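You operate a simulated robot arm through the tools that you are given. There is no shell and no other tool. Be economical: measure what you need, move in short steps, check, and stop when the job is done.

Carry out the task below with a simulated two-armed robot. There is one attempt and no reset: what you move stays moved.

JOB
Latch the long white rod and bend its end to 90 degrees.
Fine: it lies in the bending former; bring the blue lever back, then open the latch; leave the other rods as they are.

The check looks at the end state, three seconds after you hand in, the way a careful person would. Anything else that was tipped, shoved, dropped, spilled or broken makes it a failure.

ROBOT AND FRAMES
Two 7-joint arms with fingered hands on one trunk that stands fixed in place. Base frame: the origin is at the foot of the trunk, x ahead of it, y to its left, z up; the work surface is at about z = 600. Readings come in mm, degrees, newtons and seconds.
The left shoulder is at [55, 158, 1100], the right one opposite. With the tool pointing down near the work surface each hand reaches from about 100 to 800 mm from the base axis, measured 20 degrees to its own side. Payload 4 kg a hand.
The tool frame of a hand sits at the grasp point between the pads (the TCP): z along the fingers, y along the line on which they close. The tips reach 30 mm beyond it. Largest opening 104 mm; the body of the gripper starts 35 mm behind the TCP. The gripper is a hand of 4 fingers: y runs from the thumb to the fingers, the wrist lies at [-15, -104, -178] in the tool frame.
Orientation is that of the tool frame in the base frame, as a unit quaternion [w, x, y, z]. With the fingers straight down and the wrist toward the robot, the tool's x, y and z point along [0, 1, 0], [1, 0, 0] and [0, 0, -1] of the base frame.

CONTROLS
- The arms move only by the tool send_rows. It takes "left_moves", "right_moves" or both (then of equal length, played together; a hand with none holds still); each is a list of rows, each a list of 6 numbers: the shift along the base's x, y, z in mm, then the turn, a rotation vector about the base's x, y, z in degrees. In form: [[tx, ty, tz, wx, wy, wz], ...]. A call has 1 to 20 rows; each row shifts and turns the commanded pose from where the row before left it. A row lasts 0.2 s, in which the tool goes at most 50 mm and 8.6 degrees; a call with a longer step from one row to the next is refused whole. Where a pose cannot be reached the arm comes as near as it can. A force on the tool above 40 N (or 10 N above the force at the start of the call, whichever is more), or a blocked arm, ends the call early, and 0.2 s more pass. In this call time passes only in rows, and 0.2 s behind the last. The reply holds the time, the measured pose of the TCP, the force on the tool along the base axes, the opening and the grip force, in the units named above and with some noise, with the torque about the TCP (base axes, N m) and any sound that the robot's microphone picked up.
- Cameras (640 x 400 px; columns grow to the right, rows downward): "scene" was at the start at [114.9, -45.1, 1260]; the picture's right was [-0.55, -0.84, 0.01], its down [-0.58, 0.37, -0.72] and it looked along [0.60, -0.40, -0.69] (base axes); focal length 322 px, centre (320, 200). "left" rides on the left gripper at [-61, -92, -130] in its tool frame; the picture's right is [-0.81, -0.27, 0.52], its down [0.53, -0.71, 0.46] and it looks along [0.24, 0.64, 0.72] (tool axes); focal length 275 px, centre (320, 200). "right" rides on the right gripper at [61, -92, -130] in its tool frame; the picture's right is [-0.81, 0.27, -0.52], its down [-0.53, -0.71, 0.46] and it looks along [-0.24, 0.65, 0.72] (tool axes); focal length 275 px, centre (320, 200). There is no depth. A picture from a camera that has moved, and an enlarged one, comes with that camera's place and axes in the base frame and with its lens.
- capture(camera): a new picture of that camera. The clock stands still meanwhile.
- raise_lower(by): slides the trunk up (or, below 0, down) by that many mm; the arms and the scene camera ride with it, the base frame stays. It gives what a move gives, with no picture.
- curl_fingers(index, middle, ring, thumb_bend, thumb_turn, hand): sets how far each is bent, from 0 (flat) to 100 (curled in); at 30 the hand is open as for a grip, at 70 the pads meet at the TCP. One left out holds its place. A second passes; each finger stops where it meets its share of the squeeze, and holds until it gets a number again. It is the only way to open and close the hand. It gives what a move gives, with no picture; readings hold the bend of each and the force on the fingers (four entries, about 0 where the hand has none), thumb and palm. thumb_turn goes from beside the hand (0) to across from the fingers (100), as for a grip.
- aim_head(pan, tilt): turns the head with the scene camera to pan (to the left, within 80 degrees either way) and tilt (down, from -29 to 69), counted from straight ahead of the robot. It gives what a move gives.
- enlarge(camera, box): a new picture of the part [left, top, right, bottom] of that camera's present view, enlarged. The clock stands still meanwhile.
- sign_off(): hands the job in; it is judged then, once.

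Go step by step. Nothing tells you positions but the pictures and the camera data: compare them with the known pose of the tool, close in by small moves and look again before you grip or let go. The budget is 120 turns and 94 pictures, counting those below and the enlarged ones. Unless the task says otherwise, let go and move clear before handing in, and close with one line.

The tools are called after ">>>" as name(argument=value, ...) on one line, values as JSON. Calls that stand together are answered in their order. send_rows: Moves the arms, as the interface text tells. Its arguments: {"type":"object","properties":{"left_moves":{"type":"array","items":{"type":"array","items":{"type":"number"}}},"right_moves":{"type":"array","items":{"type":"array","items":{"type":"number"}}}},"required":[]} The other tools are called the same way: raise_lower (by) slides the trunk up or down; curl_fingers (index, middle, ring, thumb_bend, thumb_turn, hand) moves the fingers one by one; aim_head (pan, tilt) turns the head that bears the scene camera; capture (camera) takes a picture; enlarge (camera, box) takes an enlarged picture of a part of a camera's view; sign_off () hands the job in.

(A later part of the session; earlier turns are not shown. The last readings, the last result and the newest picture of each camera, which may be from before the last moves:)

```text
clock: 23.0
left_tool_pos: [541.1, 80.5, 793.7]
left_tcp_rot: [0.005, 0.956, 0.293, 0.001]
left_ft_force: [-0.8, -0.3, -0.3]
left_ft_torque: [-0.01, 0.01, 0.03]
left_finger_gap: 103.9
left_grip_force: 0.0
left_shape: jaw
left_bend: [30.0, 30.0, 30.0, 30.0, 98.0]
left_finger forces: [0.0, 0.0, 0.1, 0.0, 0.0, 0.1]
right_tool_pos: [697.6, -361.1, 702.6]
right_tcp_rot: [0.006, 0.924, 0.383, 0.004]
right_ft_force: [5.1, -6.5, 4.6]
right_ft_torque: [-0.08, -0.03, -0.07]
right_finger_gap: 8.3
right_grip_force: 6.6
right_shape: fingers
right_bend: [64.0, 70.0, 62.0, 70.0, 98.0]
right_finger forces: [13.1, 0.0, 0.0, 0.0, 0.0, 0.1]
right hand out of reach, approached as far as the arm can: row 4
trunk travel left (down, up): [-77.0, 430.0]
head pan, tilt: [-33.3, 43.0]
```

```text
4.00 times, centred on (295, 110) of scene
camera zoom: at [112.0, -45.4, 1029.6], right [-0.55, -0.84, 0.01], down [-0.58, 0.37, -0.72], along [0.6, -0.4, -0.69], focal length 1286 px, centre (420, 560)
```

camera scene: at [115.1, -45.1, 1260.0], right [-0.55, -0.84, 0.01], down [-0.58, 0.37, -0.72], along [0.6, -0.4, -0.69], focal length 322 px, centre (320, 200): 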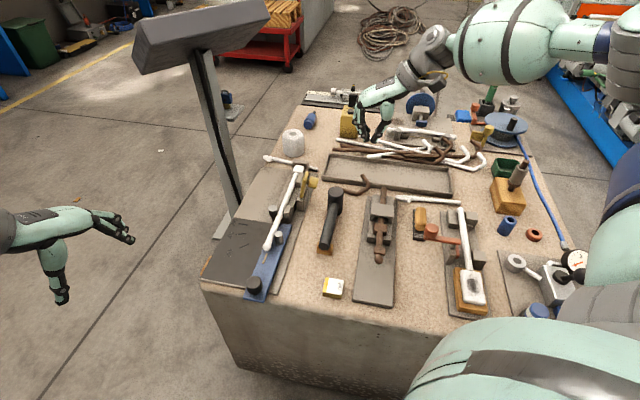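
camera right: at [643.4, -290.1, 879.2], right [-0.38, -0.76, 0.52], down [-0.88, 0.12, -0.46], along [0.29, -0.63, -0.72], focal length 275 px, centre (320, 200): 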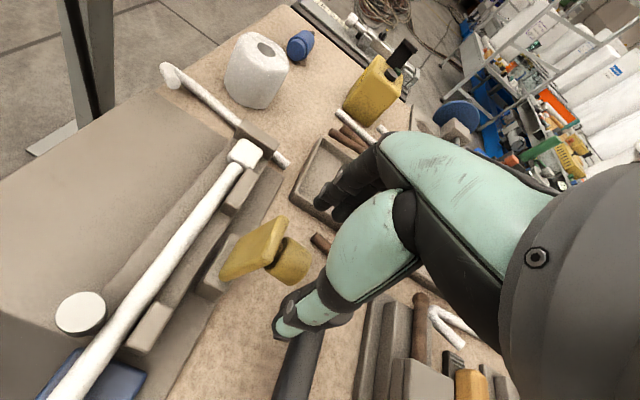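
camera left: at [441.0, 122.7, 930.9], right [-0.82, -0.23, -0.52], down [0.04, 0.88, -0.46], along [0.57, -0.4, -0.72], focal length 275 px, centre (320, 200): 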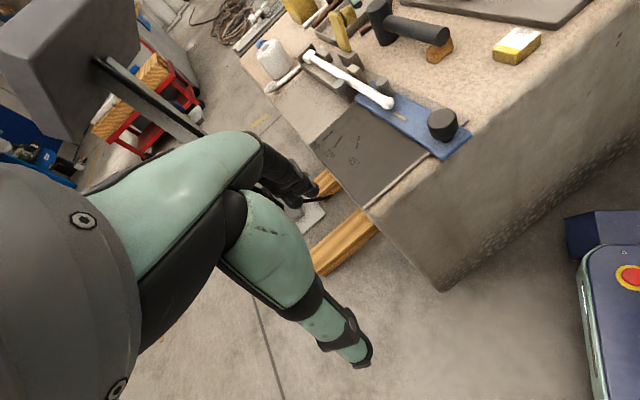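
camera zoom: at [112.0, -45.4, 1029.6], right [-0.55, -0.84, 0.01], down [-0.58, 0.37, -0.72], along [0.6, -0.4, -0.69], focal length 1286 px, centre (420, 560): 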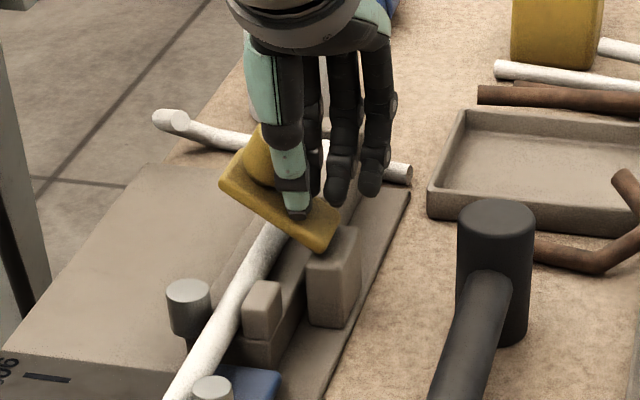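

>>> send_rows(right_moves=[[1, 1, -7, 0, 0, 0], [1, 1, -7, 0, 0, 0], [1, 1, -7, 0, 0, 0]])

>>> enlarge(camera="scene", box=[240, 60, 350, 160])

>>> enlarge(camera="right", box=[200, 150, 400, 350])

```text
clock: 23.8
left_tool_pos: [541.8, 81.5, 794.3]
left_tcp_rot: [0.006, 0.957, 0.291, 0.001]
left_ft_force: [-0.3, -0.2, 0.0]
left_ft_torque: [0.02, 0.0, -0.02]
left_finger_gap: 103.8
left_grip_force: 0.0
left_shape: jaw
left_bend: [30.0, 30.0, 30.0, 30.0, 98.0]
left_finger forces: [0.1, 0.1, 0.1, 0.0, 0.1, 0.1]
right_tool_pos: [692.3, -360.6, 689.9]
right_tcp_rot: [0.007, 0.923, 0.384, 0.006]
right_ft_force: [4.7, 0.0, 14.0]
right_ft_torque: [-0.01, -0.32, 0.0]
right_finger_gap: 1.4
right_grip_force: 6.9
right_shape: fingers
right_bend: [70.0, 70.0, 62.0, 70.0, 98.0]
right_finger forces: [13.5, 0.0, 0.1, 0.1, 0.0, 0.2]
right hand out of reach, approached as far as the arm can: row 2, 3
trunk travel left (down, up): [-77.0, 430.0]
head pan, tilt: [-33.3, 43.0]
```

```text
4.00 times, centred on (295, 110) of scene
camera zoom: at [110.8, -44.4, 1029.9], right [-0.55, -0.84, 0.01], down [-0.58, 0.37, -0.72], along [0.6, -0.4, -0.69], focal length 1286 px, centre (420, 560)
```

zoom: 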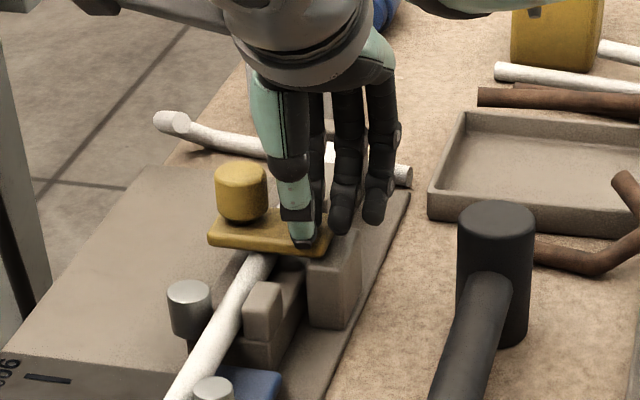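

```text
2.00 times, centred on (300, 250) of right
camera zoom: at [667.1, -251.7, 819.1], right [-0.39, -0.76, 0.52], down [-0.87, 0.12, -0.47], along [0.3, -0.63, -0.71], focal length 551 px, centre (360, 100)
```

zoom: 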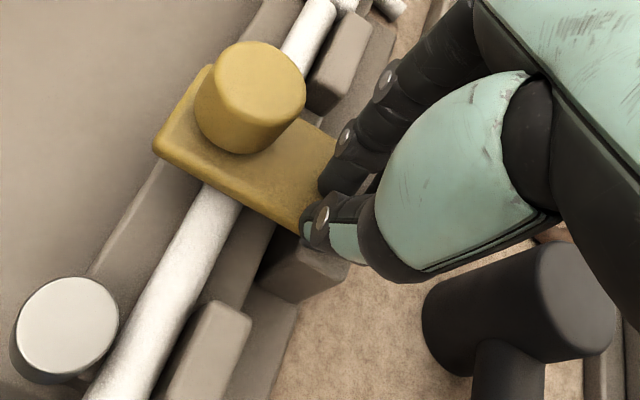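

The latch now lies flat over the rod. I'll lift clear and look at it closely.

>>> send_rows(right_moves=[[0, 0, 12, 0, 0, 0], [-3, 0, 20, 0, 0, 0], [-8, 0, 25, 0, 0, 0], [-10, 5, 25, 0, 0, 0], [-10, 5, 20, 0, 0, 0]])

>>> enlarge(camera="scene", box=[220, 60, 380, 180])

>>> enlarge(camera="left", box=[250, 0, 490, 150])

```text
clock: 25.0
left_tool_pos: [542.2, 82.2, 792.8]
left_tcp_rot: [0.007, 0.957, 0.291, 0.002]
left_ft_force: [0.3, -0.2, 0.3]
left_ft_torque: [0.0, 0.04, -0.02]
left_finger_gap: 104.1
left_grip_force: 0.1
left_shape: jaw
left_bend: [30.0, 30.0, 30.0, 30.0, 98.0]
left_finger forces: [0.1, 0.0, 0.0, 0.1, 0.1, 0.0]
right_tool_pos: [658.3, -350.9, 789.5]
right_tcp_rot: [0.006, 0.923, 0.384, 0.002]
right_ft_force: [-1.3, 0.3, -0.5]
right_ft_torque: [-0.01, 0.01, 0.0]
right_finger_gap: 1.2
right_grip_force: 0.1
right_shape: fingers
right_bend: [70.0, 70.0, 62.0, 70.0, 98.0]
right_finger forces: [0.0, 0.1, 0.0, 0.0, 0.0, 0.1]
trunk travel left (down, up): [-77.0, 430.0]
head pan, tilt: [-33.3, 43.0]
```

```text
3.33 times, centred on (300, 120) of scene
camera zoom: at [111.7, -44.9, 1029.7], right [-0.55, -0.84, 0.01], down [-0.58, 0.37, -0.72], along [0.6, -0.4, -0.69], focal length 1072 px, centre (387, 467)
```

zoom: 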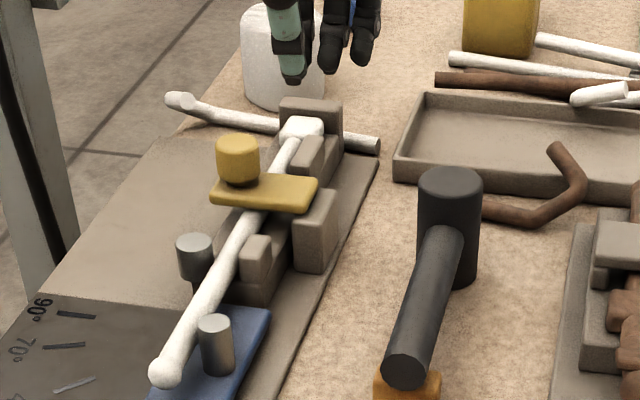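

```text
2.67 times, centred on (370, 75) of left
camera zoom: at [438.9, 124.4, 920.6], right [-0.82, -0.23, -0.52], down [0.05, 0.88, -0.46], along [0.57, -0.4, -0.72], focal length 734 px, centre (187, 533)
```

zoom: 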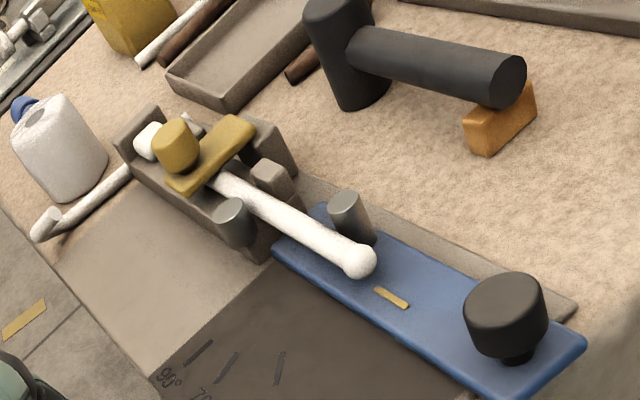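

The latch is closed. Next I'll park the left hand away and bring the right hand above the lever knob, yaw +35°.

>>> send_rows(right_moves=[[-13, 17, 2, 0, 0, 6.7], [-13, 17, 2, 0, 0, 6.7], [-13, 17, 2, 0, 0, 6.7], [-13, 17, 0, 0, 0, 6.7], [-13, 17, 0, 0, 0, 6.7], [-13, 17, 0, 0, 0, 6.7], [-13, 17, 0, 0, 0, 6.7], [-13, 17, 0, 0, 0, 6.7], [-13, 17, 0, 0, 0, 6.7], [-13, 17, 0, 0, 0, 6.7], [-13, 17, 0, 0, 0, 6.7], [-10, 17, 0, 0, 0, 6.3]], left_moves=[[-8, 16, 0, 0, 0, 4], [-8, 16, 0, 0, 0, 4], [-8, 16, 0, 0, 0, 4], [-8, 16, 0, 0, 0, 4], [-8, 16, 0, 0, 0, 4], [-8, 16, 0, 0, 0, 4], [-8, 16, 0, 0, 0, 4], [-8, 16, 0, 0, 0, 4], [-8, 16, 0, 0, 0, 4], [-8, 16, 0, 0, 0, 4], [0, 0, 0, 0, 0, 0], [0, 0, 0, 0, 0, 0]])

>>> curl_fingers(hand="right", index=40, middle=40, ring=40, thumb_bend=40)

>>> capture(camera="right")

>>> capture(camera="scene")

```text
clock: 27.6
left_tool_pos: [462.0, 242.2, 792.1]
left_tcp_rot: [0.005, 0.798, 0.603, 0.004]
left_ft_force: [-0.1, 0.7, 0.4]
left_ft_torque: [-0.03, 0.01, -0.02]
left_finger_gap: 104.2
left_grip_force: 0.1
left_shape: jaw
left_bend: [30.0, 30.0, 30.0, 30.0, 98.0]
left_finger forces: [0.0, 0.1, 0.0, 0.0, 0.1, 0.1]
right_tool_pos: [505.7, -147.0, 793.9]
right_tcp_rot: [0.001, 0.461, 0.888, 0.006]
right_ft_force: [0.7, 0.1, 0.5]
right_ft_torque: [-0.01, -0.02, 0.01]
right_finger_gap: 1.2
right_grip_force: 0.2
right_shape: fingers
right_bend: [70.0, 70.0, 62.0, 70.0, 98.0]
right_finger forces: [0.1, 0.1, 0.0, 0.0, 0.0, 0.0]
trunk travel left (down, up): [-77.0, 430.0]
head pan, tilt: [-33.3, 43.0]
```

```text
clock: 28.6
left_tool_pos: [461.6, 243.0, 792.9]
left_tcp_rot: [0.004, 0.799, 0.602, 0.004]
left_ft_force: [-0.1, -0.1, 0.1]
left_ft_torque: [0.01, 0.02, 0.03]
left_finger_gap: 103.7
left_grip_force: 0.1
left_shape: jaw
left_bend: [30.0, 30.0, 30.0, 30.0, 98.0]
left_finger forces: [0.0, 0.0, 0.0, 0.0, 0.0, 0.0]
right_tool_pos: [506.8, -146.8, 794.3]
right_tcp_rot: [0.003, 0.463, 0.887, 0.005]
right_ft_force: [-0.3, -0.7, 0.4]
right_ft_torque: [-0.01, 0.02, -0.03]
right_finger_gap: 77.6
right_grip_force: 0.1
right_shape: fingers
right_bend: [40.0, 40.0, 40.0, 40.0, 98.0]
right_finger forces: [0.0, 0.0, 0.0, 0.1, 0.0, 0.0]
trunk travel left (down, up): [-77.0, 430.0]
head pan, tilt: [-33.3, 43.0]
```

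```text
58 pictures are left
camera right: at [394.3, -151.1, 923.7], right [0.69, -0.51, 0.52], down [-0.27, -0.84, -0.46], along [0.67, 0.18, -0.72], focal length 275 px, centre (320, 200)
```

right: 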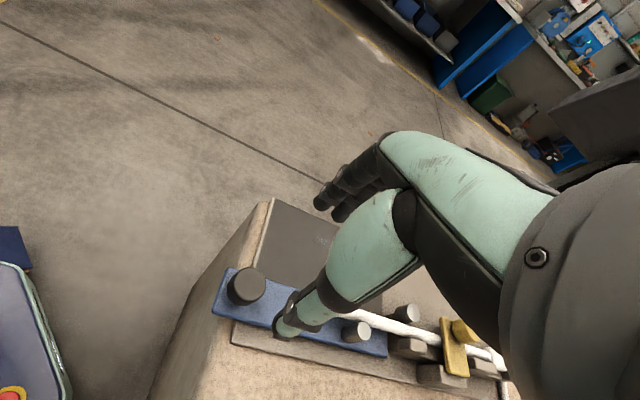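

```text
57 pictures are left
camera scene: at [111.8, -45.0, 1029.6], right [-0.55, -0.84, 0.01], down [-0.58, 0.37, -0.72], along [0.6, -0.4, -0.69], focal length 322 px, centre (320, 200)
```

scene: 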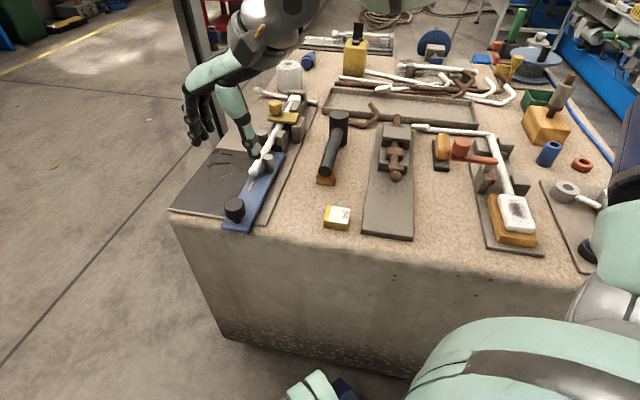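

>>> send_rows(right_moves=[[-1, 5, -35, 0, 0, 0], [-1, 5, -35, 0, 0, 0], [0, 0, -35, 0, 0, 0], [0, 0, -25, 0, 0, 0]])

>>> enlarge(camera="right", box=[200, 150, 400, 350])

>>> enlarge(camera="scene", box=[160, 120, 300, 240])

```text
clock: 29.6
left_tool_pos: [462.3, 242.3, 793.7]
left_tcp_rot: [0.004, 0.799, 0.602, 0.003]
left_ft_force: [0.0, 0.2, -0.7]
left_ft_torque: [-0.01, -0.01, -0.02]
left_finger_gap: 104.0
left_grip_force: 0.1
left_shape: jaw
left_bend: [30.0, 30.0, 30.0, 30.0, 98.0]
left_finger forces: [0.0, 0.0, 0.0, 0.1, 0.0, 0.1]
right_tool_pos: [502.7, -136.6, 661.1]
right_tcp_rot: [0.001, 0.461, 0.887, 0.006]
right_ft_force: [-0.1, -0.3, -0.7]
right_ft_torque: [-0.01, 0.0, -0.01]
right_finger_gap: 77.4
right_grip_force: 0.1
right_shape: fingers
right_bend: [40.0, 40.0, 40.0, 40.0, 98.0]
right_finger forces: [0.0, 0.0, 0.0, 0.1, 0.0, 0.0]
trunk travel left (down, up): [-77.0, 430.0]
head pan, tilt: [-33.3, 43.0]
```

```text
2.00 times, centred on (300, 250) of right
camera zoom: at [391.7, -141.3, 792.1], right [0.69, -0.51, 0.52], down [-0.28, -0.84, -0.47], along [0.67, 0.18, -0.72], focal length 551 px, centre (360, 100)
```

zoom: 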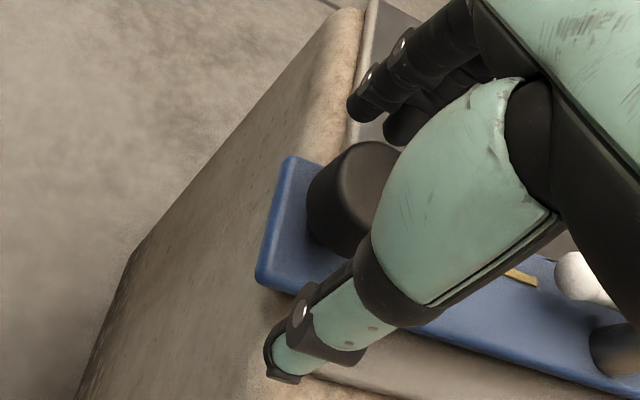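

```text
3.33 times, centred on (230, 180) of scene
camera zoom: at [112.1, -45.2, 1029.6], right [-0.55, -0.84, 0.01], down [-0.58, 0.37, -0.72], along [0.6, -0.4, -0.69], focal length 1072 px, centre (620, 267)
```

zoom: 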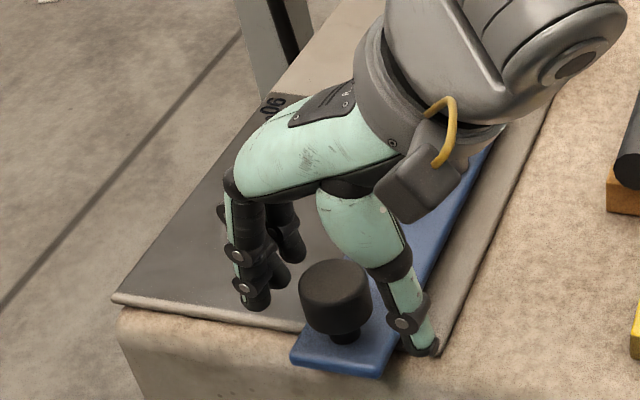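

The knob is centred between thumb and fingers; I'll close on it.

>>> send_rows(right_moves=[[0, 2, -3, 0, 0, 0]])

>>> curl_fingers(hand="right", index=70, middle=70, ring=70, thumb_bend=70)

>>> enlarge(camera="scene", box=[160, 120, 300, 240])

>>> enlarge(camera="right", box=[200, 150, 400, 350])

```text
clock: 30.0
left_tool_pos: [463.6, 242.8, 793.6]
left_tcp_rot: [0.005, 0.799, 0.602, 0.002]
left_ft_force: [-0.3, -0.7, -0.4]
left_ft_torque: [-0.02, 0.0, 0.05]
left_finger_gap: 103.9
left_grip_force: 0.1
left_shape: jaw
left_bend: [30.0, 30.0, 30.0, 30.0, 98.0]
left_finger forces: [0.1, 0.0, 0.0, 0.1, 0.0, 0.1]
right_tool_pos: [504.5, -135.5, 658.9]
right_tcp_rot: [0.002, 0.461, 0.887, 0.006]
right_ft_force: [-0.6, 0.5, -0.3]
right_ft_torque: [0.02, 0.0, 0.06]
right_finger_gap: 77.5
right_grip_force: 0.1
right_shape: fingers
right_bend: [40.0, 40.0, 40.0, 40.0, 98.0]
right_finger forces: [0.0, 0.0, 0.0, 0.1, 0.0, 0.0]
trunk travel left (down, up): [-77.0, 430.0]
head pan, tilt: [-33.3, 43.0]
```

```text
clock: 31.0
left_tool_pos: [462.7, 242.3, 792.3]
left_tcp_rot: [0.004, 0.799, 0.602, 0.003]
left_ft_force: [-0.2, 0.5, 0.0]
left_ft_torque: [0.02, -0.01, -0.02]
left_finger_gap: 103.9
left_grip_force: 0.0
left_shape: jaw
left_bend: [30.0, 30.0, 30.0, 30.0, 98.0]
left_finger forces: [0.1, 0.0, 0.1, 0.0, 0.0, 0.1]
right_tool_pos: [504.6, -134.3, 660.3]
right_tcp_rot: [0.003, 0.463, 0.887, 0.006]
right_ft_force: [5.4, 3.5, -1.4]
right_ft_torque: [0.13, -0.13, 0.06]
right_finger_gap: 18.0
right_grip_force: 7.5
right_shape: fingers
right_bend: [63.0, 64.0, 70.0, 64.0, 97.0]
right_finger forces: [4.8, 5.7, 0.1, 0.0, 4.5, 0.0]
trunk travel left (down, up): [-77.0, 430.0]
head pan, tilt: [-33.3, 43.0]
```

```text
3.33 times, centred on (230, 180) of scene
camera zoom: at [112.3, -44.8, 1029.6], right [-0.55, -0.84, 0.01], down [-0.58, 0.37, -0.72], along [0.6, -0.4, -0.69], focal length 1072 px, centre (620, 267)
```

zoom: 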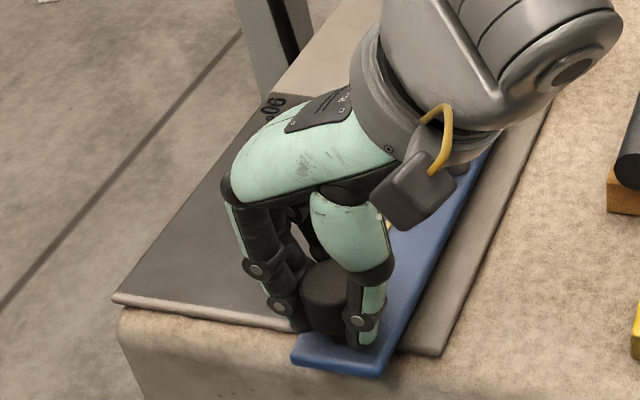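

```text
2.00 times, centred on (300, 250) of right
camera zoom: at [392.2, -139.2, 789.6], right [0.69, -0.51, 0.52], down [-0.27, -0.84, -0.46], along [0.67, 0.18, -0.72], focal length 551 px, centre (360, 100)
```

zoom: 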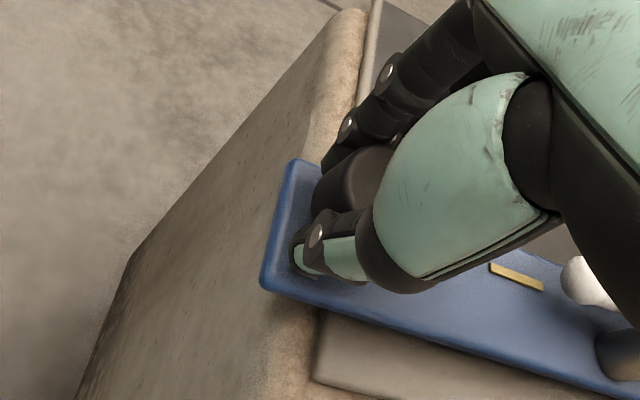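

>>> send_rows(right_moves=[[8.1, 8.1, 0, 0, 0, -2.6], [8.6, 7.6, 0, 0, 0, -2.6], [9.1, 7.1, 0, 0, 0, -2.6], [9.4, 6.5, 0, 0, 0, -2.6], [9.9, 5.9, 0, 0, 0, -2.6], [10.2, 5.3, 0, 0, 0, -2.6]])

>>> enlarge(camera="scene", box=[150, 70, 310, 230])

```text
clock: 32.4
left_tool_pos: [461.6, 241.0, 794.0]
left_tcp_rot: [0.004, 0.799, 0.602, 0.003]
left_ft_force: [-0.1, 0.1, 0.2]
left_ft_torque: [0.0, 0.01, 0.0]
left_finger_gap: 103.9
left_grip_force: 0.2
left_shape: jaw
left_bend: [30.0, 30.0, 30.0, 30.0, 98.0]
left_finger forces: [0.1, 0.0, 0.0, 0.1, 0.0, 0.1]
right_tool_pos: [557.4, -96.5, 661.0]
right_tcp_rot: [0.003, 0.577, 0.817, 0.006]
right_ft_force: [-9.2, 2.0, -7.1]
right_ft_torque: [0.06, -0.03, 0.01]
right_finger_gap: 19.4
right_grip_force: 7.8
right_shape: fingers
right_bend: [67.0, 68.0, 70.0, 61.0, 96.0]
right_finger forces: [2.8, 1.2, 0.0, 0.0, 12.2, 0.0]
trunk travel left (down, up): [-77.0, 430.0]
head pan, tilt: [-33.3, 43.0]
```

```text
2.50 times, centred on (230, 150) of scene
camera zoom: at [111.5, -44.9, 1029.6], right [-0.55, -0.84, 0.01], down [-0.58, 0.37, -0.72], along [0.6, -0.4, -0.69], focal length 804 px, centre (545, 325)
```

zoom: 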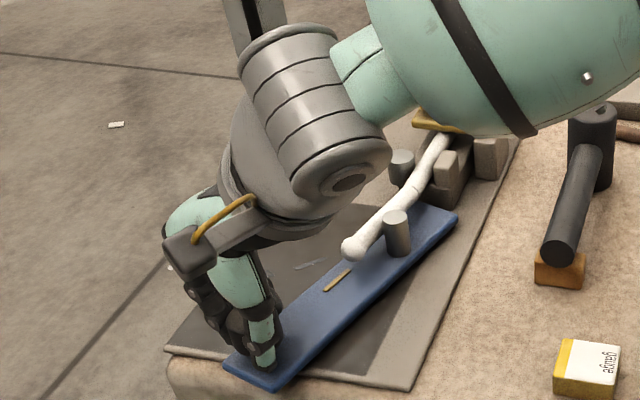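

>>> send_rows(right_moves=[[12.5, 5, 0, 0, 0, -2.6], [10.7, 4, 0, 0, 0, -2.6], [11, 3.3, 0, 0, 0, -2.6], [11.2, 2.6, 0, 0, 0, -2.6], [11.3, 2, 0, 0, 0, -2.6], [11.4, 1.2, 0, 0, 0, -2.6], [11.5, 0.6, 0, 0, 0, -2.6]])

>>> enlarge(camera="scene", box=[150, 70, 310, 230])

```text
clock: 34.0
left_tool_pos: [462.2, 241.4, 793.6]
left_tcp_rot: [0.004, 0.799, 0.602, 0.003]
left_ft_force: [0.0, -0.8, 0.5]
left_ft_torque: [0.0, -0.04, 0.05]
left_finger_gap: 104.0
left_grip_force: 0.0
left_shape: jaw
left_bend: [30.0, 30.0, 30.0, 30.0, 98.0]
left_finger forces: [0.0, 0.0, 0.0, 0.0, 0.0, 0.0]
right_tool_pos: [602.6, -135.7, 690.8]
right_tcp_rot: [0.005, 0.7, 0.714, 0.005]
right_ft_force: [0.1, 0.7, -0.5]
right_ft_torque: [-0.01, -0.03, -0.02]
right_finger_gap: 1.6
right_grip_force: 0.0
right_shape: fingers
right_bend: [70.0, 70.0, 70.0, 70.0, 98.0]
right_finger forces: [0.0, 0.1, 0.0, 0.1, 0.0, 0.0]
right hand out of reach, approached as far as the arm can: row 1, 2, 3, 4, 5, 6, 7
trunk travel left (down, up): [-77.0, 430.0]
head pan, tilt: [-33.3, 43.0]
```

```text
2.50 times, centred on (230, 150) of scene
camera zoom: at [111.9, -45.1, 1029.6], right [-0.55, -0.84, 0.01], down [-0.58, 0.37, -0.72], along [0.6, -0.4, -0.69], focal length 804 px, centre (545, 325)
```

zoom: 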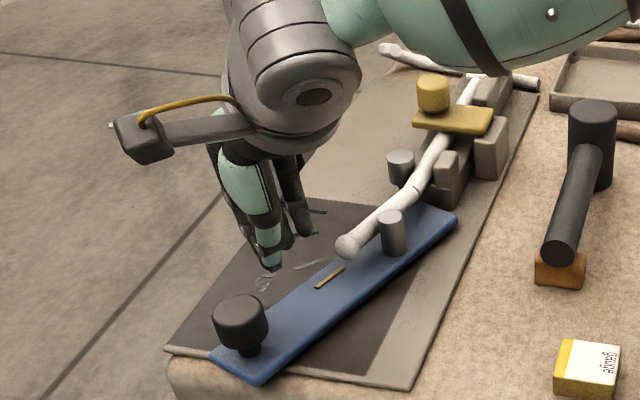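

The hand lost reach, rose and slipped off the knob; the lever stayed at about 25° and nothing else moved. I'll raise the trunk, tilt the fingers forward and trial the rest of the arc in free air above the knob.

>>> raise_lower(by=130)

>>> send_rows(right_moves=[[0, 10, 0, 0, -7.5, 0], [0, 10, 0, 0, -7.5, 0], [0, 10, 0, 0, -7.5, 0], [0, 10, 0, 0, -7.5, 0], [10, 6, -15, 0, 0, 0], [10, 5, -15, 0, 0, 0], [10, 5, -15, 0, 0, 0], [10, 0, -15, 0, 0, 0], [0, 0, -15, 0, 0, 0], [0, 0, -15, 0, 0, 0], [0, 0, -15, 0, 0, 0]])

```text
clock: 35.6
left_tool_pos: [462.8, 242.7, 924.6]
left_tcp_rot: [0.004, 0.798, 0.602, 0.004]
left_ft_force: [0.4, 0.0, -0.5]
left_ft_torque: [0.02, 0.01, 0.02]
left_finger_gap: 104.0
left_grip_force: 0.1
left_shape: jaw
left_bend: [30.0, 30.0, 30.0, 30.0, 98.0]
left_finger forces: [0.0, 0.1, 0.0, 0.0, 0.0, 0.0]
right_tool_pos: [602.7, -135.2, 821.5]
right_tcp_rot: [0.004, 0.7, 0.715, 0.005]
right_ft_force: [0.3, -0.4, 0.1]
right_ft_torque: [0.01, 0.01, -0.02]
right_finger_gap: 1.6
right_grip_force: 0.0
right_shape: fingers
right_bend: [70.0, 70.0, 70.0, 70.0, 98.0]
right_finger forces: [0.0, 0.1, 0.0, 0.1, 0.0, 0.0]
trunk travel left (down, up): [-207.0, 300.0]
head pan, tilt: [-33.3, 43.0]
```

```text
clock: 38.0
left_tool_pos: [462.3, 241.1, 924.0]
left_tcp_rot: [0.005, 0.799, 0.602, 0.003]
left_ft_force: [-0.3, 0.4, 0.5]
left_ft_torque: [-0.02, -0.01, 0.0]
left_finger_gap: 103.8
left_grip_force: 0.1
left_shape: jaw
left_bend: [30.0, 30.0, 30.0, 30.0, 98.0]
left_finger forces: [0.1, 0.0, 0.0, 0.0, 0.1, 0.0]
right_tool_pos: [602.0, -172.5, 784.9]
right_tcp_rot: [0.188, 0.674, 0.69, 0.185]
right_ft_force: [0.1, 0.6, 0.4]
right_ft_torque: [0.0, 0.02, 0.03]
right_finger_gap: 1.2
right_grip_force: 0.1
right_shape: fingers
right_bend: [70.0, 70.0, 70.0, 70.0, 98.0]
right_finger forces: [0.0, 0.0, 0.0, 0.0, 0.1, 0.0]
right hand out of reach, approached as far as the arm can: row 2, 3, 4, 5, 6, 7, 8, 9, 10, 11
trunk travel left (down, up): [-207.0, 300.0]
head pan, tilt: [-33.3, 43.0]
```

The right arm doesn't like this side at yaw 0. The left hand naturally points about -50° here, which matches the push direction for the rest of the arc, so I'll swap: right hand out, left hand to above the knob.

>>> send_rows(right_moves=[[-10, -21, 6, 0, 2.4, 0], [-10, -21, 6, 0, 2.4, 0], [-10, -21, 6, 0, 2.4, 0], [-10, -21, 6, 0, 2.4, 0], [-10, -21, 6, 0, 2.4, 0], [-10, -21, 6, 0, 2.4, 0], [-10, -21, 6, 0, 2.4, 0], [-10, -21, 6, 0, 2.4, 0], [-10, -21, 6, 0, 2.4, 0], [-10, -21, 6, 0, 2.4, 0], [-10, -21, 6, 0, 2.4, 0], [-10, -21, 6, 0, 2.4, 0]], left_moves=[[8, -10, 0, 0, 0, -2.8], [8, -10, 0, 0, 0, -2.8], [8, -15, 0, 0, 0, -2.8], [8, -20, -5, 0, 0, -2.8], [8, -25, -10, 0, 0, -2.8], [8, -25, -10, 0, 0, -2.8], [8, -25, -10, 0, 0, -2.8], [8, -25, -15, 0, 0, -2.8], [8, -25, -15, 0, 0, -2.8], [8, -25, -15, 0, 0, -2.8], [8, -25, -15, 0, 0, -2.8], [8, -25, -15, 0, 0, -2.8]])

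>>> send_rows(left_moves=[[3, -5, -10, -4.6, -3.9, 0], [3, -5, -10, -4.6, -3.9, 0], [3, -5, -10, -4.6, -3.9, 0], [3, -5, -10, -4.6, -3.9, 0]])

>>> capture(camera="scene")

```text
clock: 40.6
left_tool_pos: [558.3, -15.1, 815.2]
left_tcp_rot: [0.004, 0.939, 0.345, 0.002]
left_ft_force: [-0.2, 0.2, 0.0]
left_ft_torque: [0.0, 0.01, 0.01]
left_finger_gap: 104.0
left_grip_force: 0.0
left_shape: jaw
left_bend: [30.0, 30.0, 30.0, 30.0, 98.0]
left_finger forces: [0.0, 0.0, 0.0, 0.1, 0.0, 0.0]
right_tool_pos: [485.3, -424.0, 856.5]
right_tcp_rot: [0.011, 0.699, 0.715, 0.012]
right_ft_force: [0.0, -0.4, 0.1]
right_ft_torque: [0.0, -0.01, 0.01]
right_finger_gap: 1.3
right_grip_force: 0.1
right_shape: fingers
right_bend: [70.0, 70.0, 70.0, 70.0, 98.0]
right_finger forces: [0.0, 0.0, 0.0, 0.0, 0.0, 0.0]
trunk travel left (down, up): [-207.0, 300.0]
head pan, tilt: [-33.3, 43.0]
```

```text
clock: 41.6
left_tool_pos: [569.2, -32.2, 775.0]
left_tcp_rot: [0.203, 0.916, 0.338, 0.074]
left_ft_force: [-0.4, 0.7, 0.2]
left_ft_torque: [-0.01, -0.04, 0.0]
left_finger_gap: 104.2
left_grip_force: 0.1
left_shape: jaw
left_bend: [30.0, 30.0, 30.0, 30.0, 98.0]
left_finger forces: [0.1, 0.0, 0.0, 0.0, 0.0, 0.0]
right_tool_pos: [485.3, -423.0, 856.7]
right_tcp_rot: [0.011, 0.699, 0.715, 0.012]
right_ft_force: [0.4, 0.1, -0.3]
right_ft_torque: [0.0, -0.02, -0.03]
right_finger_gap: 1.2
right_grip_force: 0.1
right_shape: fingers
right_bend: [70.0, 70.0, 70.0, 70.0, 98.0]
right_finger forces: [0.1, 0.0, 0.0, 0.0, 0.1, 0.2]
trunk travel left (down, up): [-207.0, 300.0]
head pan, tilt: [-33.3, 43.0]
```

```text
50 pictures are left
camera scene: at [113.5, -44.9, 1161.1], right [-0.55, -0.84, 0.01], down [-0.58, 0.37, -0.72], along [0.6, -0.4, -0.69], focal length 322 px, centre (320, 200)
```

scene: 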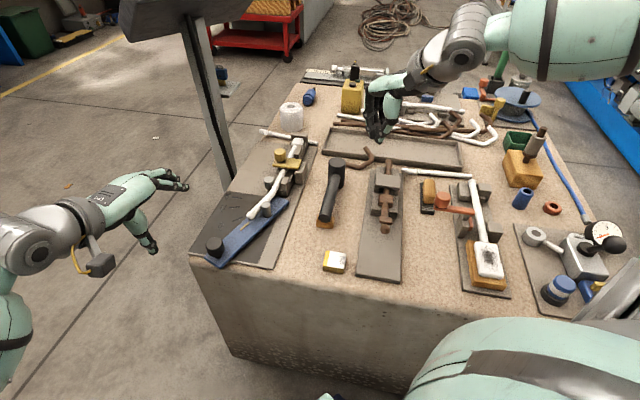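

The left hand is in a good pose. I'll test its reach above the end of the arc first.

>>> send_rows(left_moves=[[25, -12, -4, 0, 0, 0], [25, -12, -4, 0, 0, 0], [25, -12, -4, 0, 0, 0], [25, -12, -4, 0, 0, 0], [25, -12, -4, 0, 0, 0], [25, -12, -4, 0, 0, 0], [25, -12, -4, 0, 0, 0], [25, -12, -4, 0, 0, 0]])

```text
clock: 43.4
left_tool_pos: [763.2, -127.4, 744.1]
left_tcp_rot: [0.203, 0.917, 0.337, 0.074]
left_ft_force: [0.1, 0.9, -0.6]
left_ft_torque: [-0.04, -0.01, -0.03]
left_finger_gap: 104.3
left_grip_force: 0.1
left_shape: jaw
left_bend: [30.0, 30.0, 30.0, 30.0, 98.0]
left_finger forces: [0.0, 0.0, 0.0, 0.0, 0.1, 0.0]
left hand out of reach, approached as far as the arm can: row 8
right_tool_pos: [485.9, -421.4, 856.3]
right_tcp_rot: [0.01, 0.699, 0.715, 0.012]
right_ft_force: [-0.1, 0.2, -0.4]
right_ft_torque: [0.01, 0.0, -0.02]
right_finger_gap: 1.1
right_grip_force: 0.0
right_shape: fingers
right_bend: [70.0, 70.0, 70.0, 70.0, 98.0]
right_finger forces: [0.0, 0.0, 0.1, 0.1, 0.0, 0.0]
trunk travel left (down, up): [-207.0, 300.0]
head pan, tilt: [-33.3, 43.0]
```

Reach is nearly there, and lowering the trunk will cover the rest. Going back over the knob now at about (565,-92), turning toward the push direction to see whether that yaw is reachable.

>>> send_rows(left_moves=[[-25, 4, 2, 0, 0, 4], [-25, 4, 2, 0, 0, 4], [-25, 4, 2, 0, 0, 4], [-25, 4, 2, 0, 0, 4], [-25, 4, 2, 0, 0, 4], [-25, 4, 2, 0, 0, 4], [-25, 4, 2, 0, 0, 4], [-23, 5, 2, 0, 0, 4], [0, 2, 0, 0, 0, 4], [0, 0, 0, 0, 0, 4]])

```text
clock: 45.6
left_tool_pos: [593.9, -32.5, 823.6]
left_tcp_rot: [0.177, 0.73, 0.614, 0.242]
left_ft_force: [-0.5, 0.9, 0.0]
left_ft_torque: [0.01, -0.01, -0.02]
left_finger_gap: 103.6
left_grip_force: 0.1
left_shape: jaw
left_bend: [30.0, 30.0, 30.0, 30.0, 98.0]
left_finger forces: [0.0, 0.1, 0.0, 0.0, 0.1, 0.0]
right_tool_pos: [475.7, -421.6, 862.7]
right_tcp_rot: [0.016, 0.699, 0.715, 0.017]
right_ft_force: [-0.4, -0.4, 0.4]
right_ft_torque: [0.0, 0.01, 0.0]
right_finger_gap: 1.0
right_grip_force: 0.1
right_shape: fingers
right_bend: [70.0, 70.0, 70.0, 70.0, 98.0]
right_finger forces: [0.1, 0.0, 0.0, 0.0, 0.0, 0.0]
trunk travel left (down, up): [-207.0, 300.0]
head pan, tilt: [-33.3, 43.0]
stopped in row 10 (left hand): the arm was blocked; the commanded pose is now the measured one
```

The arms seem to have touched elbow to elbow. I'll back the right hand off to the right, turn the left back, and look.

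>>> send_rows(right_moves=[[-8, -15, 0, 0, 0, 0], [-8, -15, 0, 0, 0, 0], [-8, -15, 0, 0, 0, 0], [-8, -15, 0, 0, 0, 0], [-8, -15, 0, 0, 0, 0], [-8, -15, 0, 0, 0, 0]], left_moves=[[0, 0, 0, 0, 0, -4], [0, 0, 0, 0, 0, -6], [0, 0, 0, 0, 0, -6], [0, 0, 0, 0, 0, -6], [0, 0, 0, 0, 0, -6], [-4, 0, 0, 0, 0, -6]])

>>> curl_fingers(hand="left", index=70, middle=70, ring=70, thumb_bend=70)

>>> capture(camera="scene")

>>> capture(camera="left")

```text
clock: 47.0
left_tool_pos: [586.9, -34.4, 818.6]
left_tcp_rot: [0.237, 0.88, 0.373, 0.174]
left_ft_force: [-0.1, 0.3, 0.7]
left_ft_torque: [0.0, -0.03, 0.0]
left_finger_gap: 104.1
left_grip_force: 0.0
left_shape: jaw
left_bend: [30.0, 30.0, 30.0, 30.0, 98.0]
left_finger forces: [0.0, 0.1, 0.0, 0.1, 0.0, 0.0]
right_tool_pos: [426.6, -513.0, 863.3]
right_tcp_rot: [0.015, 0.699, 0.715, 0.017]
right_ft_force: [-0.4, -0.6, -0.7]
right_ft_torque: [0.02, -0.03, -0.01]
right_finger_gap: 0.9
right_grip_force: 0.0
right_shape: fingers
right_bend: [70.0, 70.0, 70.0, 70.0, 98.0]
right_finger forces: [0.0, 0.1, 0.1, 0.1, 0.1, 0.0]
trunk travel left (down, up): [-207.0, 300.0]
head pan, tilt: [-33.3, 43.0]
```

```text
clock: 48.0
left_tool_pos: [588.3, -34.7, 820.0]
left_tcp_rot: [0.235, 0.88, 0.374, 0.175]
left_ft_force: [0.2, -0.5, -0.5]
left_ft_torque: [0.0, -0.03, -0.01]
left_finger_gap: 1.2
left_grip_force: 0.0
left_shape: fingers
left_bend: [70.0, 70.0, 70.0, 70.0, 98.0]
left_finger forces: [0.0, 0.0, 0.1, 0.1, 0.0, 0.0]
right_tool_pos: [428.7, -512.8, 862.8]
right_tcp_rot: [0.015, 0.7, 0.714, 0.017]
right_ft_force: [0.2, 0.1, -0.2]
right_ft_torque: [0.02, 0.01, -0.01]
right_finger_gap: 1.1
right_grip_force: 0.1
right_shape: fingers
right_bend: [70.0, 70.0, 70.0, 70.0, 98.0]
right_finger forces: [0.0, 0.0, 0.1, 0.1, 0.0, 0.0]
trunk travel left (down, up): [-207.0, 300.0]
head pan, tilt: [-33.3, 43.0]
```

```text
49 pictures are left
camera scene: at [113.4, -45.1, 1161.1], right [-0.55, -0.84, 0.01], down [-0.58, 0.37, -0.72], along [0.6, -0.4, -0.69], focal length 322 px, centre (320, 200)
```

scene: 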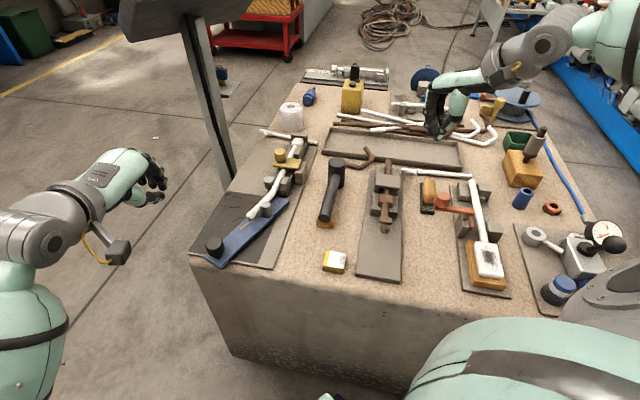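

```text
48 pictures are left
camera left: at [431.1, 12.3, 867.3], right [-0.44, -0.58, -0.68], down [0.16, 0.7, -0.7], along [0.88, -0.42, -0.22], focal length 275 px, centre (320, 200)
```

left: 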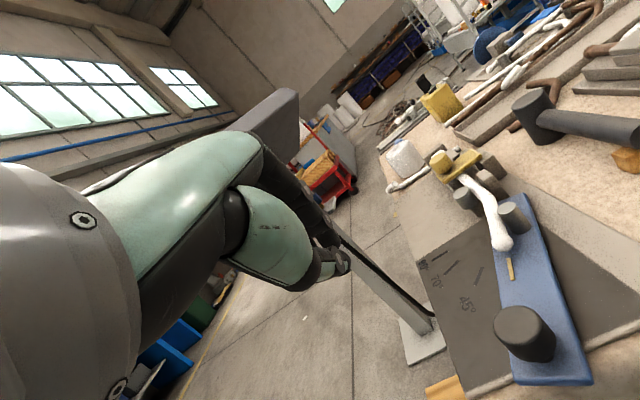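

Now the left hand, fingers together and tilted forward, goes behind the lever knob to push it.

>>> send_rows(left_moves=[[-22, -16, -10, 0, 0, 0], [-22, -16, -15, 0, 0, 0], [-22, -16, -15, 0, 0, 0], [-22, -16, -20, 0, 0, 0], [-22, -16, -20, 0, 0, 0], [0, 0, -20, 0, 0, 0], [0, 0, -20, 0, 0, 0], [0, 0, -15, 0, 0, 0]])

>>> enlarge(camera="scene", box=[120, 170, 320, 310])

>>> enlarge(camera="left", box=[220, 120, 640, 400])

```text
clock: 50.0
left_tool_pos: [494.6, -101.5, 713.4]
left_tcp_rot: [0.242, 0.869, 0.377, 0.211]
left_ft_force: [-0.3, -0.3, -0.1]
left_ft_torque: [0.01, 0.0, 0.0]
left_finger_gap: 1.2
left_grip_force: 0.1
left_shape: fingers
left_bend: [70.0, 70.0, 70.0, 70.0, 98.0]
left_finger forces: [0.1, 0.0, 0.0, 0.0, 0.0, 0.1]
right_tool_pos: [416.9, -512.6, 869.3]
right_tcp_rot: [0.02, 0.7, 0.713, 0.022]
right_ft_force: [0.7, -0.5, 0.4]
right_ft_torque: [0.0, -0.02, -0.01]
right_finger_gap: 1.2
right_grip_force: 0.2
right_shape: fingers
right_bend: [70.0, 70.0, 70.0, 70.0, 98.0]
right_finger forces: [0.1, 0.0, 0.0, 0.0, 0.1, 0.0]
trunk travel left (down, up): [-207.0, 300.0]
head pan, tilt: [-33.3, 43.0]
stopped in row 8 (left hand): the arm was blocked; the commanded pose is now the measured one
```

```text
2.86 times, centred on (220, 240) of scene
camera zoom: at [111.8, -44.2, 1160.6], right [-0.55, -0.84, 0.01], down [-0.58, 0.37, -0.73], along [0.6, -0.4, -0.69], focal length 919 px, centre (606, 86)
```

zoom: 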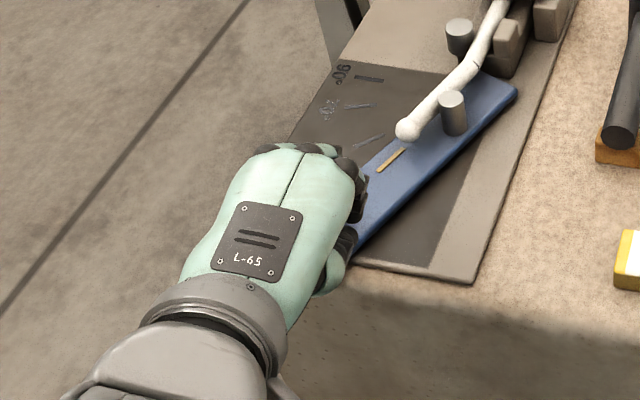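

```text
1.43 times, centred on (430, 260) of left
camera zoom: at [334.3, -57.8, 751.0], right [-0.38, -0.58, -0.72], down [0.19, 0.71, -0.68], along [0.91, -0.39, -0.16], focal length 393 px, centre (163, 114)
```

zoom: 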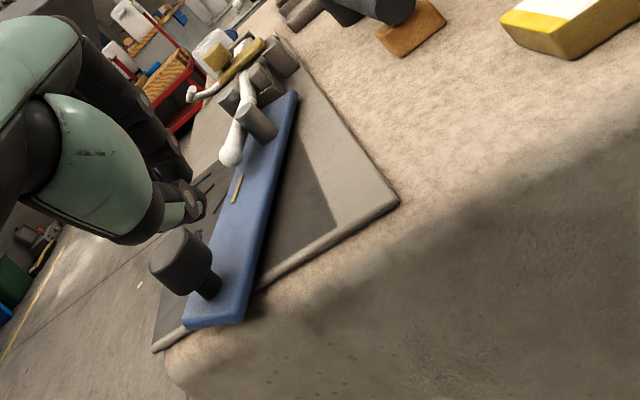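

The left arm is blocked in that folded pose, so I'll retreat it to its earlier safe place and use the right hand, kept at about +45° yaw, for the next part.

>>> send_rows(left_moves=[[5, 5, 20, 0, 0, 0], [15, 10, 20, 0, 0, 0], [22, 16, 20, 0, 0, 0], [22, 16, 15, 0, 0, 0], [10, 20, 15, 0, 0, 0], [-5, 25, 10, 4, 3, 3], [-5, 30, 0, 4, 3, 3], [-10, 30, 0, 4, 3, 3], [-10, 30, 0, 4, 3, 3], [-10, 30, 0, 4, 3, 3], [-10, 30, 0, 0, 0, 3], [-10, 30, 0, 0, 0, 3]])

>>> curl_fingers(hand="right", index=40, middle=40, ring=40, thumb_bend=40)

```text
clock: 52.6
left_tool_pos: [501.2, 167.7, 808.1]
left_tcp_rot: [-0.001, 0.838, 0.516, 0.179]
left_ft_force: [0.3, 0.7, 0.3]
left_ft_torque: [0.03, 0.03, -0.02]
left_finger_gap: 1.1
left_grip_force: 0.1
left_shape: fingers
left_bend: [70.0, 70.0, 70.0, 70.0, 98.0]
left_finger forces: [0.0, 0.1, 0.0, 0.0, 0.0, 0.0]
right_tool_pos: [418.4, -512.5, 867.8]
right_tcp_rot: [0.019, 0.7, 0.713, 0.021]
right_ft_force: [-0.6, -0.4, -0.7]
right_ft_torque: [-0.01, -0.02, 0.0]
right_finger_gap: 1.1
right_grip_force: 0.0
right_shape: fingers
right_bend: [70.0, 70.0, 70.0, 70.0, 98.0]
right_finger forces: [0.0, 0.0, 0.1, 0.0, 0.1, 0.0]
trunk travel left (down, up): [-207.0, 300.0]
head pan, tilt: [-33.3, 43.0]
```

```text
clock: 53.6
left_tool_pos: [501.3, 167.4, 809.0]
left_tcp_rot: [-0.001, 0.837, 0.517, 0.179]
left_ft_force: [0.9, -0.2, 0.9]
left_ft_torque: [0.01, 0.0, -0.01]
left_finger_gap: 1.1
left_grip_force: 0.0
left_shape: fingers
left_bend: [70.0, 70.0, 70.0, 70.0, 98.0]
left_finger forces: [0.0, 0.0, 0.0, 0.0, 0.1, 0.1]
right_tool_pos: [417.3, -512.8, 868.1]
right_tcp_rot: [0.018, 0.7, 0.714, 0.022]
right_ft_force: [-0.2, -0.2, -0.3]
right_ft_torque: [-0.02, 0.03, 0.02]
right_finger_gap: 77.4
right_grip_force: 0.1
right_shape: fingers
right_bend: [40.0, 40.0, 40.0, 40.0, 98.0]
right_finger forces: [0.0, 0.1, 0.0, 0.0, 0.0, 0.0]
trunk travel left (down, up): [-207.0, 300.0]
head pan, tilt: [-33.3, 43.0]
```

>>> send_rows(right_moves=[[10, 29, -5, 0, 0, 3], [10, 29, -5, 0, 0, 3], [10, 29, -5, 0, 0, 3], [10, 29, -5, 0, 0, 3], [10, 29, -5, 0, 0, 3], [10, 29, -5, 0, 0, 3], [10, 29, -5, 0, 0, 3], [10, 29, -5, 0, 0, 3], [10, 30, -10, 0, 0, 3], [10, 30, -10, 0, 0, 3], [10, 30, -10, 0, 0, 3], [10, 30, -10, 0, 0, 3], [10, 32, -10, 0, 0, 3], [8, 31, -10, 0, 0, 3]])

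>>> send_rows(right_moves=[[15, 2, 0, 0, 0, 0], [15, 2, 0, 0, 0, 0], [15, 2, 0, 0, 0, 0], [15, 2, 0, 0, 0, 0], [15, 2, 0, 0, 0, 0]])

```text
clock: 56.6
left_tool_pos: [502.1, 167.4, 807.9]
left_tcp_rot: [-0.001, 0.837, 0.517, 0.179]
left_ft_force: [1.2, 0.1, 0.0]
left_ft_torque: [0.01, 0.01, 0.03]
left_finger_gap: 1.4
left_grip_force: 0.1
left_shape: fingers
left_bend: [70.0, 70.0, 70.0, 70.0, 98.0]
left_finger forces: [0.0, 0.1, 0.0, 0.0, 0.0, 0.1]
right_tool_pos: [555.6, -99.6, 767.3]
right_tcp_rot: [0.011, 0.397, 0.917, 0.026]
right_ft_force: [0.2, 0.3, -0.9]
right_ft_torque: [-0.03, -0.03, -0.04]
right_finger_gap: 77.4
right_grip_force: 0.0
right_shape: fingers
right_bend: [40.0, 40.0, 40.0, 40.0, 98.0]
right_finger forces: [0.0, 0.0, 0.0, 0.0, 0.0, 0.1]
trunk travel left (down, up): [-207.0, 300.0]
head pan, tilt: [-33.3, 43.0]
```

```text
clock: 57.8
left_tool_pos: [501.8, 167.1, 808.2]
left_tcp_rot: [-0.002, 0.838, 0.516, 0.179]
left_ft_force: [-0.7, 0.8, -0.6]
left_ft_torque: [0.01, 0.04, 0.01]
left_finger_gap: 1.2
left_grip_force: 0.0
left_shape: fingers
left_bend: [70.0, 70.0, 70.0, 70.0, 98.0]
left_finger forces: [0.0, 0.0, 0.0, 0.0, 0.0, 0.0]
right_tool_pos: [630.8, -87.8, 765.9]
right_tcp_rot: [0.011, 0.397, 0.917, 0.025]
right_ft_force: [1.3, -0.2, 0.3]
right_ft_torque: [0.0, 0.03, -0.01]
right_finger_gap: 77.5
right_grip_force: 0.1
right_shape: fingers
right_bend: [40.0, 40.0, 40.0, 40.0, 98.0]
right_finger forces: [0.0, 0.0, 0.0, 0.0, 0.0, 0.1]
trunk travel left (down, up): [-207.0, 300.0]
head pan, tilt: [-33.3, 43.0]
```

Right hand at 43° yaw reaches well here. I'll test it all the way to the arc's end in the air.

>>> send_rows(right_moves=[[18, -3, 0, 0, 0, 0], [18, -5, 0, 0, 0, 0], [18, -5, 0, 0, 0, 0], [18, -6, 0, 0, 0, 0], [18, -6, 0, 0, 0, 0], [18, -6, 0, 0, 0, 0], [18, -7, 0, 0, 0, 0], [18, -7, 0, 0, 0, 0]])

```text
clock: 59.6
left_tool_pos: [502.6, 167.7, 808.6]
left_tcp_rot: [0.0, 0.837, 0.517, 0.178]
left_ft_force: [-0.6, 0.0, 0.9]
left_ft_torque: [0.02, 0.03, -0.03]
left_finger_gap: 1.4
left_grip_force: 0.0
left_shape: fingers
left_bend: [70.0, 70.0, 70.0, 70.0, 98.0]
left_finger forces: [0.1, 0.1, 0.1, 0.1, 0.0, 0.1]
right_tool_pos: [785.7, -131.5, 768.0]
right_tcp_rot: [0.012, 0.394, 0.919, 0.026]
right_ft_force: [0.8, -1.1, 0.2]
right_ft_torque: [0.0, 0.0, -0.01]
right_finger_gap: 77.6
right_grip_force: 0.1
right_shape: fingers
right_bend: [40.0, 40.0, 40.0, 40.0, 98.0]
right_finger forces: [0.1, 0.1, 0.0, 0.0, 0.0, 0.0]
trunk travel left (down, up): [-207.0, 300.0]
head pan, tilt: [-33.3, 43.0]
```

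Full reach is available at this yaw with the trunk a bit lower. I'll go back behind the knob with the fingers closed, to push it with the backs of the fingers.

>>> curl_fingers(hand="right", index=70, middle=70, ring=70, thumb_bend=70)

>>> send_rows(right_moves=[[-33, 8, 0, 0, 0, 0], [-33, 8, 0, 0, 0, 0], [-33, 8, 0, 0, 0, 0], [-33, 8, 0, 0, 0, 0], [-33, 0, 0, 0, 0, 0], [-33, -4, 0, 0, 0, 0], [-33, -5, 0, 0, 0, 0], [-30, -5, 0, 0, 0, 0]])

>>> raise_lower(by=-50)

>>> capture(camera="right")

>>> enlarge(camera="scene", box=[150, 100, 310, 260])

```text
clock: 60.6
left_tool_pos: [500.4, 167.0, 808.9]
left_tcp_rot: [-0.002, 0.838, 0.516, 0.179]
left_ft_force: [0.1, -0.7, -0.2]
left_ft_torque: [-0.06, -0.01, -0.02]
left_finger_gap: 1.2
left_grip_force: 0.1
left_shape: fingers
left_bend: [70.0, 70.0, 70.0, 70.0, 98.0]
left_finger forces: [0.0, 0.0, 0.0, 0.1, 0.0, 0.0]
right_tool_pos: [785.5, -133.3, 767.2]
right_tcp_rot: [0.01, 0.397, 0.917, 0.027]
right_ft_force: [0.4, -0.3, -0.5]
right_ft_torque: [0.03, -0.04, 0.0]
right_finger_gap: 1.5
right_grip_force: 0.1
right_shape: fingers
right_bend: [70.0, 70.0, 70.0, 70.0, 98.0]
right_finger forces: [0.1, 0.0, 0.1, 0.1, 0.0, 0.0]
trunk travel left (down, up): [-207.0, 300.0]
head pan, tilt: [-33.3, 43.0]
```

```text
clock: 62.4
left_tool_pos: [502.0, 167.2, 808.6]
left_tcp_rot: [-0.002, 0.837, 0.517, 0.178]
left_ft_force: [-0.1, 0.7, 0.1]
left_ft_torque: [0.0, -0.02, -0.03]
left_finger_gap: 1.2
left_grip_force: 0.1
left_shape: fingers
left_bend: [70.0, 70.0, 70.0, 70.0, 98.0]
left_finger forces: [0.1, 0.0, 0.0, 0.1, 0.0, 0.1]
right_tool_pos: [514.0, -116.0, 769.4]
right_tcp_rot: [0.011, 0.397, 0.917, 0.026]
right_ft_force: [-0.2, 1.0, -0.5]
right_ft_torque: [0.0, -0.01, 0.0]
right_finger_gap: 1.0
right_grip_force: 0.0
right_shape: fingers
right_bend: [70.0, 70.0, 70.0, 70.0, 98.0]
right_finger forces: [0.0, 0.0, 0.0, 0.1, 0.0, 0.0]
trunk travel left (down, up): [-207.0, 300.0]
head pan, tilt: [-33.3, 43.0]
```

```text
clock: 63.3
left_tool_pos: [501.5, 167.6, 758.4]
left_tcp_rot: [-0.001, 0.837, 0.517, 0.179]
left_ft_force: [0.5, 0.0, -0.6]
left_ft_torque: [0.0, 0.0, 0.02]
left_finger_gap: 1.1
left_grip_force: 0.1
left_shape: fingers
left_bend: [70.0, 70.0, 70.0, 70.0, 98.0]
left_finger forces: [0.1, 0.1, 0.0, 0.1, 0.1, 0.1]
right_tool_pos: [514.5, -116.5, 718.8]
right_tcp_rot: [0.01, 0.397, 0.917, 0.027]
right_ft_force: [0.0, -0.2, 0.5]
right_ft_torque: [0.01, 0.04, -0.02]
right_finger_gap: 1.1
right_grip_force: 0.1
right_shape: fingers
right_bend: [70.0, 70.0, 70.0, 70.0, 98.0]
right_finger forces: [0.0, 0.0, 0.1, 0.0, 0.0, 0.0]
trunk travel left (down, up): [-157.0, 350.0]
head pan, tilt: [-33.3, 43.0]
```

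```text
45 pictures are left
camera right: at [399.7, -140.1, 844.6], right [0.73, -0.42, 0.53], down [-0.14, -0.86, -0.5], along [0.67, 0.29, -0.69], focal length 275 px, centre (320, 200)
```

right: 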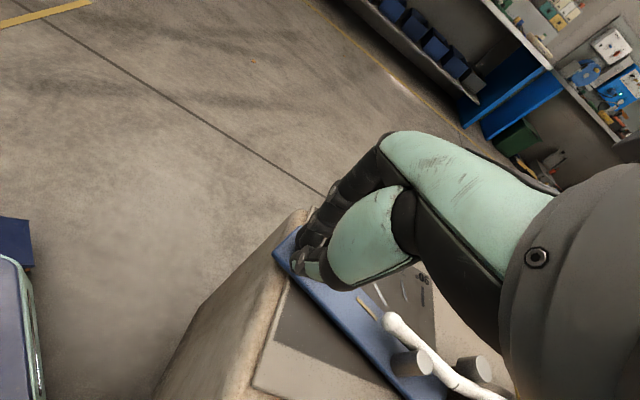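

```text
2.50 times, centred on (230, 180) of scene
camera zoom: at [112.7, -45.0, 1110.8], right [-0.55, -0.84, 0.01], down [-0.58, 0.37, -0.72], along [0.6, -0.4, -0.69], focal length 804 px, centre (545, 250)
```

zoom: 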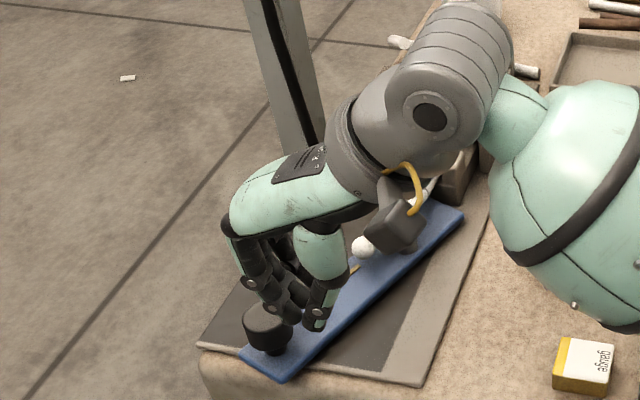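

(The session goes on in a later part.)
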